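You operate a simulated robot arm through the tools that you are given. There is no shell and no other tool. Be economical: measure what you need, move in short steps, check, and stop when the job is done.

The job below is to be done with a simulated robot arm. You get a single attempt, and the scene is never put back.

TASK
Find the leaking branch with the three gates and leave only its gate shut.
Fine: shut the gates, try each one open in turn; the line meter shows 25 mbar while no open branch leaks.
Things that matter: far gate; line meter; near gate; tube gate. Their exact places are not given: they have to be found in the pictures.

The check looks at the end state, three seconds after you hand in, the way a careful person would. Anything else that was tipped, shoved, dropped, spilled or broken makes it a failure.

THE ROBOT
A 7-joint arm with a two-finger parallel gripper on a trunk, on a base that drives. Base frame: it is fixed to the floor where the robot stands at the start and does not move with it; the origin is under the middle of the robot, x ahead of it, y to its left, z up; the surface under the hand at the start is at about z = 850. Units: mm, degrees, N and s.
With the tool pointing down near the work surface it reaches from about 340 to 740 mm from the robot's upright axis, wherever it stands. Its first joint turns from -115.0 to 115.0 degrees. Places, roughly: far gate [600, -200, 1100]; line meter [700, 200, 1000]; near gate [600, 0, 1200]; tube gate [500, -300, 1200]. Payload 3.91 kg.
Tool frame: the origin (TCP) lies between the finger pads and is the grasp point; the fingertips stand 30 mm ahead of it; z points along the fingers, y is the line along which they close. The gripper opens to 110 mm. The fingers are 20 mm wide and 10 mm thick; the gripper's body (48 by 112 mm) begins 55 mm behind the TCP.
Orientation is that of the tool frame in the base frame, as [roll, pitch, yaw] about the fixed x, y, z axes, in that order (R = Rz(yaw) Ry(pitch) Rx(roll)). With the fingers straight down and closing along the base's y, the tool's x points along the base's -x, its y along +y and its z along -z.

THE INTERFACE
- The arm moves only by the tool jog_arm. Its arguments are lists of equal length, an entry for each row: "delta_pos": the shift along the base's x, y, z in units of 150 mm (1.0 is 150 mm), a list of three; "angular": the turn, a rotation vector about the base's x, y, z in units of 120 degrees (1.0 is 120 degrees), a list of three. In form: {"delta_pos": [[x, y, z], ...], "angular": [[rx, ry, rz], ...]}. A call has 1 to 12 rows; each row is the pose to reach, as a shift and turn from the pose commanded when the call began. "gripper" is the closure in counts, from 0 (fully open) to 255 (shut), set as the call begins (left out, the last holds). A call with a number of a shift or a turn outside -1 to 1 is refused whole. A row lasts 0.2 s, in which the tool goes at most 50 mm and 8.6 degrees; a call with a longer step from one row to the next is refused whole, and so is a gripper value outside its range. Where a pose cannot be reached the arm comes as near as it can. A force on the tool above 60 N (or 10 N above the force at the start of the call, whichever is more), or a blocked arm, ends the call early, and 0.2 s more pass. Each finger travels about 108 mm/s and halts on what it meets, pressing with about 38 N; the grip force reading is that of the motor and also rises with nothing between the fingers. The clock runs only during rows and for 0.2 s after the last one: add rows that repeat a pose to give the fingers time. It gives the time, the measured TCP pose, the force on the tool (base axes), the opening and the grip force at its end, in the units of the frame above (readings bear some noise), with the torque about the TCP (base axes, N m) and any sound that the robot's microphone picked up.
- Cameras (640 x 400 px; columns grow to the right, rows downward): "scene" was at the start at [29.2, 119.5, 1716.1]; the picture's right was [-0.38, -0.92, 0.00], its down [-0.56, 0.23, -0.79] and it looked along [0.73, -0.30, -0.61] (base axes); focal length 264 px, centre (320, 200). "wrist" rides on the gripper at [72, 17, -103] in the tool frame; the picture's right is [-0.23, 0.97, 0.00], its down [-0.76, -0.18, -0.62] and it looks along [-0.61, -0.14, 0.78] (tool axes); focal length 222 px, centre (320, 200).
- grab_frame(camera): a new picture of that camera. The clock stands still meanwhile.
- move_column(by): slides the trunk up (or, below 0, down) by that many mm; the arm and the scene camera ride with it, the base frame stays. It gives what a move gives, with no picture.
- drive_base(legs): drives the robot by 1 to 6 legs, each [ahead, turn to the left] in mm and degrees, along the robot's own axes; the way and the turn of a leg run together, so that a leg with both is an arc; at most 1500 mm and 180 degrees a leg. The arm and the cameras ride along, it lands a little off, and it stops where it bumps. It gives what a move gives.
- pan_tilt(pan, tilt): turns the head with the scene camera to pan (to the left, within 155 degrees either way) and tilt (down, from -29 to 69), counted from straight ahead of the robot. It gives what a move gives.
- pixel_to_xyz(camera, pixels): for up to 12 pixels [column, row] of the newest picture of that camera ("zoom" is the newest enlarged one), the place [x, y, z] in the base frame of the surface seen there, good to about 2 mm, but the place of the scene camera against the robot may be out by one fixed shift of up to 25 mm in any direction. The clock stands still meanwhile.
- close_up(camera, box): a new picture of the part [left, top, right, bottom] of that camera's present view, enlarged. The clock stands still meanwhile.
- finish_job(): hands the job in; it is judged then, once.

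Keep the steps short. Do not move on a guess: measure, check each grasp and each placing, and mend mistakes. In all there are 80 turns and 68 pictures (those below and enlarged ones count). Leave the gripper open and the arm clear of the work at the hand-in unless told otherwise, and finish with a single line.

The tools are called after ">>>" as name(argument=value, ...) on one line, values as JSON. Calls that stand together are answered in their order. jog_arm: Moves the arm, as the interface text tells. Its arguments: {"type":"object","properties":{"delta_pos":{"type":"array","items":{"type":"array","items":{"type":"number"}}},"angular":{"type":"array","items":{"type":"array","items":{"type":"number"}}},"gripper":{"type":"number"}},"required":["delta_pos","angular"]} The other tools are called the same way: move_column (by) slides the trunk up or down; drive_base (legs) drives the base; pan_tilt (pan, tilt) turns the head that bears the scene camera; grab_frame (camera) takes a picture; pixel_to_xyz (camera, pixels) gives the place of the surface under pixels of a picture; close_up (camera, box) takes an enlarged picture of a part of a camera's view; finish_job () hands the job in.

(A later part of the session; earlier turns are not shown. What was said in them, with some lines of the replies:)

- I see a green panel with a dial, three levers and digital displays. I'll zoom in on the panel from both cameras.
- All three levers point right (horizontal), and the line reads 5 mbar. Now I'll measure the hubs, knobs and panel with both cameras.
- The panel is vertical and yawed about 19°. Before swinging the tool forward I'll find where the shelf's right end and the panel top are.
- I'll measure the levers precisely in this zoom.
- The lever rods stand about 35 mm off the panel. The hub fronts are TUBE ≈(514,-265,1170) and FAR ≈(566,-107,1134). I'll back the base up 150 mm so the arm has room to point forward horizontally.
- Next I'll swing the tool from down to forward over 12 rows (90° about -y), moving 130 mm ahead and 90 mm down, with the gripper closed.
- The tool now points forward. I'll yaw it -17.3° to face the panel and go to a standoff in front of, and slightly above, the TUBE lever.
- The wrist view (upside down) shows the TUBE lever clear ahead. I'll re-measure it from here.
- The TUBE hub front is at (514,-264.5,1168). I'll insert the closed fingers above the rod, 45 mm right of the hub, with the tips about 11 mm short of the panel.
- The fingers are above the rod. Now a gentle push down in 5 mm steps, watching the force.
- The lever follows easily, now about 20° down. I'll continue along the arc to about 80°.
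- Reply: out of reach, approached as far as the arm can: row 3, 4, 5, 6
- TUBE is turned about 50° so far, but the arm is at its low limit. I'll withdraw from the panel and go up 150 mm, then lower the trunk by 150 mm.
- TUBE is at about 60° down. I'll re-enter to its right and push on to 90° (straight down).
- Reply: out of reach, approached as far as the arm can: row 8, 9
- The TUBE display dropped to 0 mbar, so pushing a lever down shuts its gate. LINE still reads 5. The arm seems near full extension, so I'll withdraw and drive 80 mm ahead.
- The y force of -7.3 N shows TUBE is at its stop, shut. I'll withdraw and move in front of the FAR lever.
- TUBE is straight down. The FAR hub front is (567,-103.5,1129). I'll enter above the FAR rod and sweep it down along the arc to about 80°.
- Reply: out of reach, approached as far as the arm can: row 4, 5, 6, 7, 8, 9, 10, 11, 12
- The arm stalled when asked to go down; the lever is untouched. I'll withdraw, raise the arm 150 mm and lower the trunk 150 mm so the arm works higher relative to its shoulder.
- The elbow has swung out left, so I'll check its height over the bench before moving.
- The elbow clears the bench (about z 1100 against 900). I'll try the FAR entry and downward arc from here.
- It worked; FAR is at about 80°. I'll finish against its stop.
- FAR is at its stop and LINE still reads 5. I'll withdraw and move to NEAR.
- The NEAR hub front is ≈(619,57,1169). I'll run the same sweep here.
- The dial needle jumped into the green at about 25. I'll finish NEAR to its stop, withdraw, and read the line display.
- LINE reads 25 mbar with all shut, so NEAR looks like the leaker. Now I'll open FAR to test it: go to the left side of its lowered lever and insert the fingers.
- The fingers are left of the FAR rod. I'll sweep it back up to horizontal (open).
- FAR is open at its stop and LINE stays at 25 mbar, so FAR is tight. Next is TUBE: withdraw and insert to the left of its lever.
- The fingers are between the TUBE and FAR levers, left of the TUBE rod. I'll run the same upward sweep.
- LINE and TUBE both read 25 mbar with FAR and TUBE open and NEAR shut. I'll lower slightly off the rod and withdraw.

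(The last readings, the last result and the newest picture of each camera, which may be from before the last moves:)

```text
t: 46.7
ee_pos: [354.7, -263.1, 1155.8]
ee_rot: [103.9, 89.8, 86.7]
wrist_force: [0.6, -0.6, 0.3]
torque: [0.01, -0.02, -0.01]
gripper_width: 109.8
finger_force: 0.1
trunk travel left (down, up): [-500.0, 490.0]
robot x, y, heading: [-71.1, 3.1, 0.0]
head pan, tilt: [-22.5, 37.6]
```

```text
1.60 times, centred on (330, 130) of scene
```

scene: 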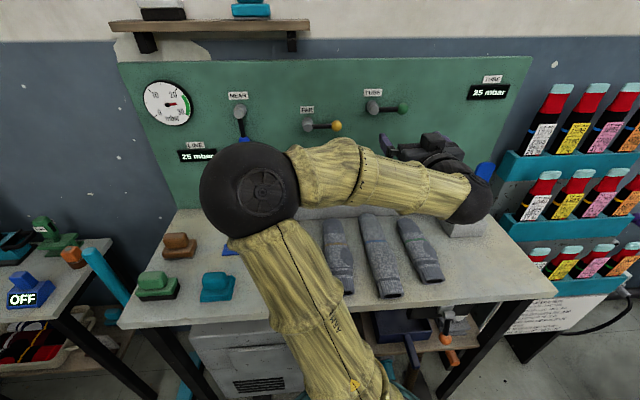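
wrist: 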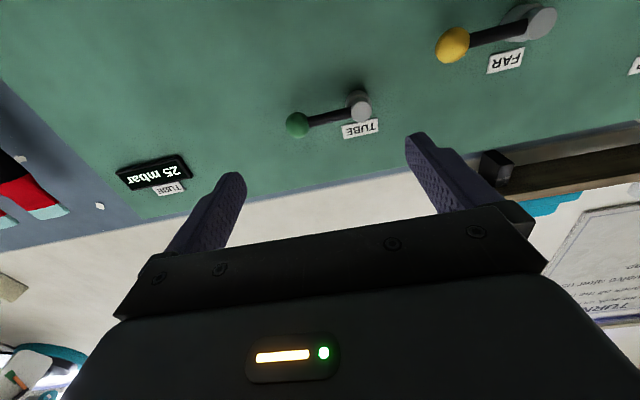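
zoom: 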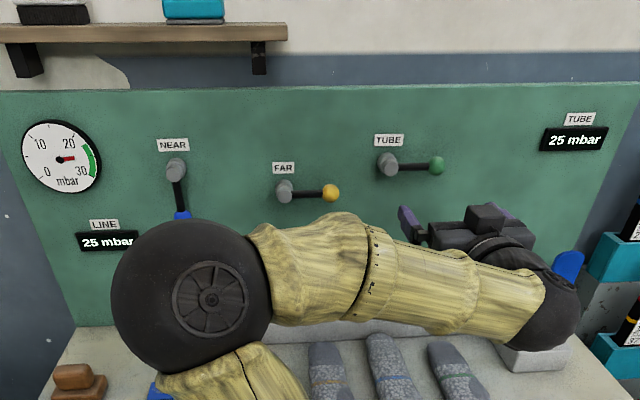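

LINE and TUBE read 25, only NEAR is down, and the arm is clear. There is a notice on the wall, so I'll check it before handing in.

>>> close_up(camera="wrist", box=[520, 190, 640, 330])

>>> pan_tilt(pan=10, tilt=5)

>>> grab_frame(camera="scene")

```text
2.86 times, centred on (580, 260) of wrist
```

zoom: 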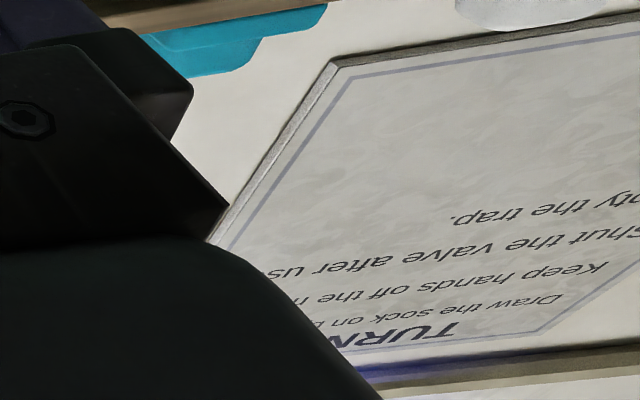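

```text
t: 47.7
ee_pos: [354.1, -262.9, 1156.5]
ee_rot: [102.2, 89.9, 84.8]
wrist_force: [1.3, 0.4, 0.2]
torque: [-0.01, -0.01, -0.01]
gripper_width: 109.8
finger_force: 0.0
trunk travel left (down, up): [-500.0, 490.0]
robot x, y, heading: [-72.4, 1.3, -0.1]
head pan, tilt: [10.0, 5.0]
```

```text
31 pictures are left
```

scene: 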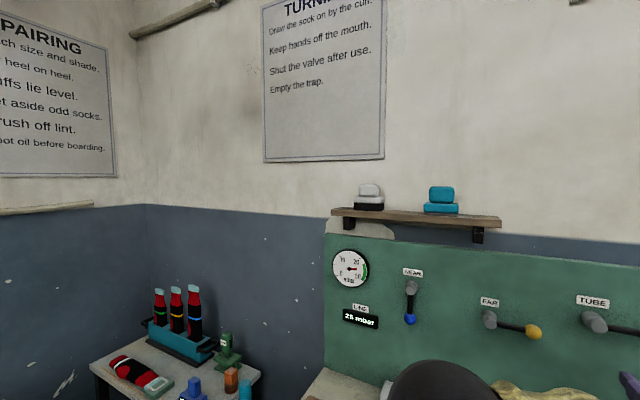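

The notice is a general sock-turning one, not about this task. NEAR is shut, FAR and TUBE are open, the line holds 25 mbar, and the arm is clear with the gripper open. Handing in.

>>> finish_job()

```text
The job is handed in.
```

The leaking branch is NEAR: its gate is shut, FAR and TUBE are open, and the line meter reads 25 mbar.
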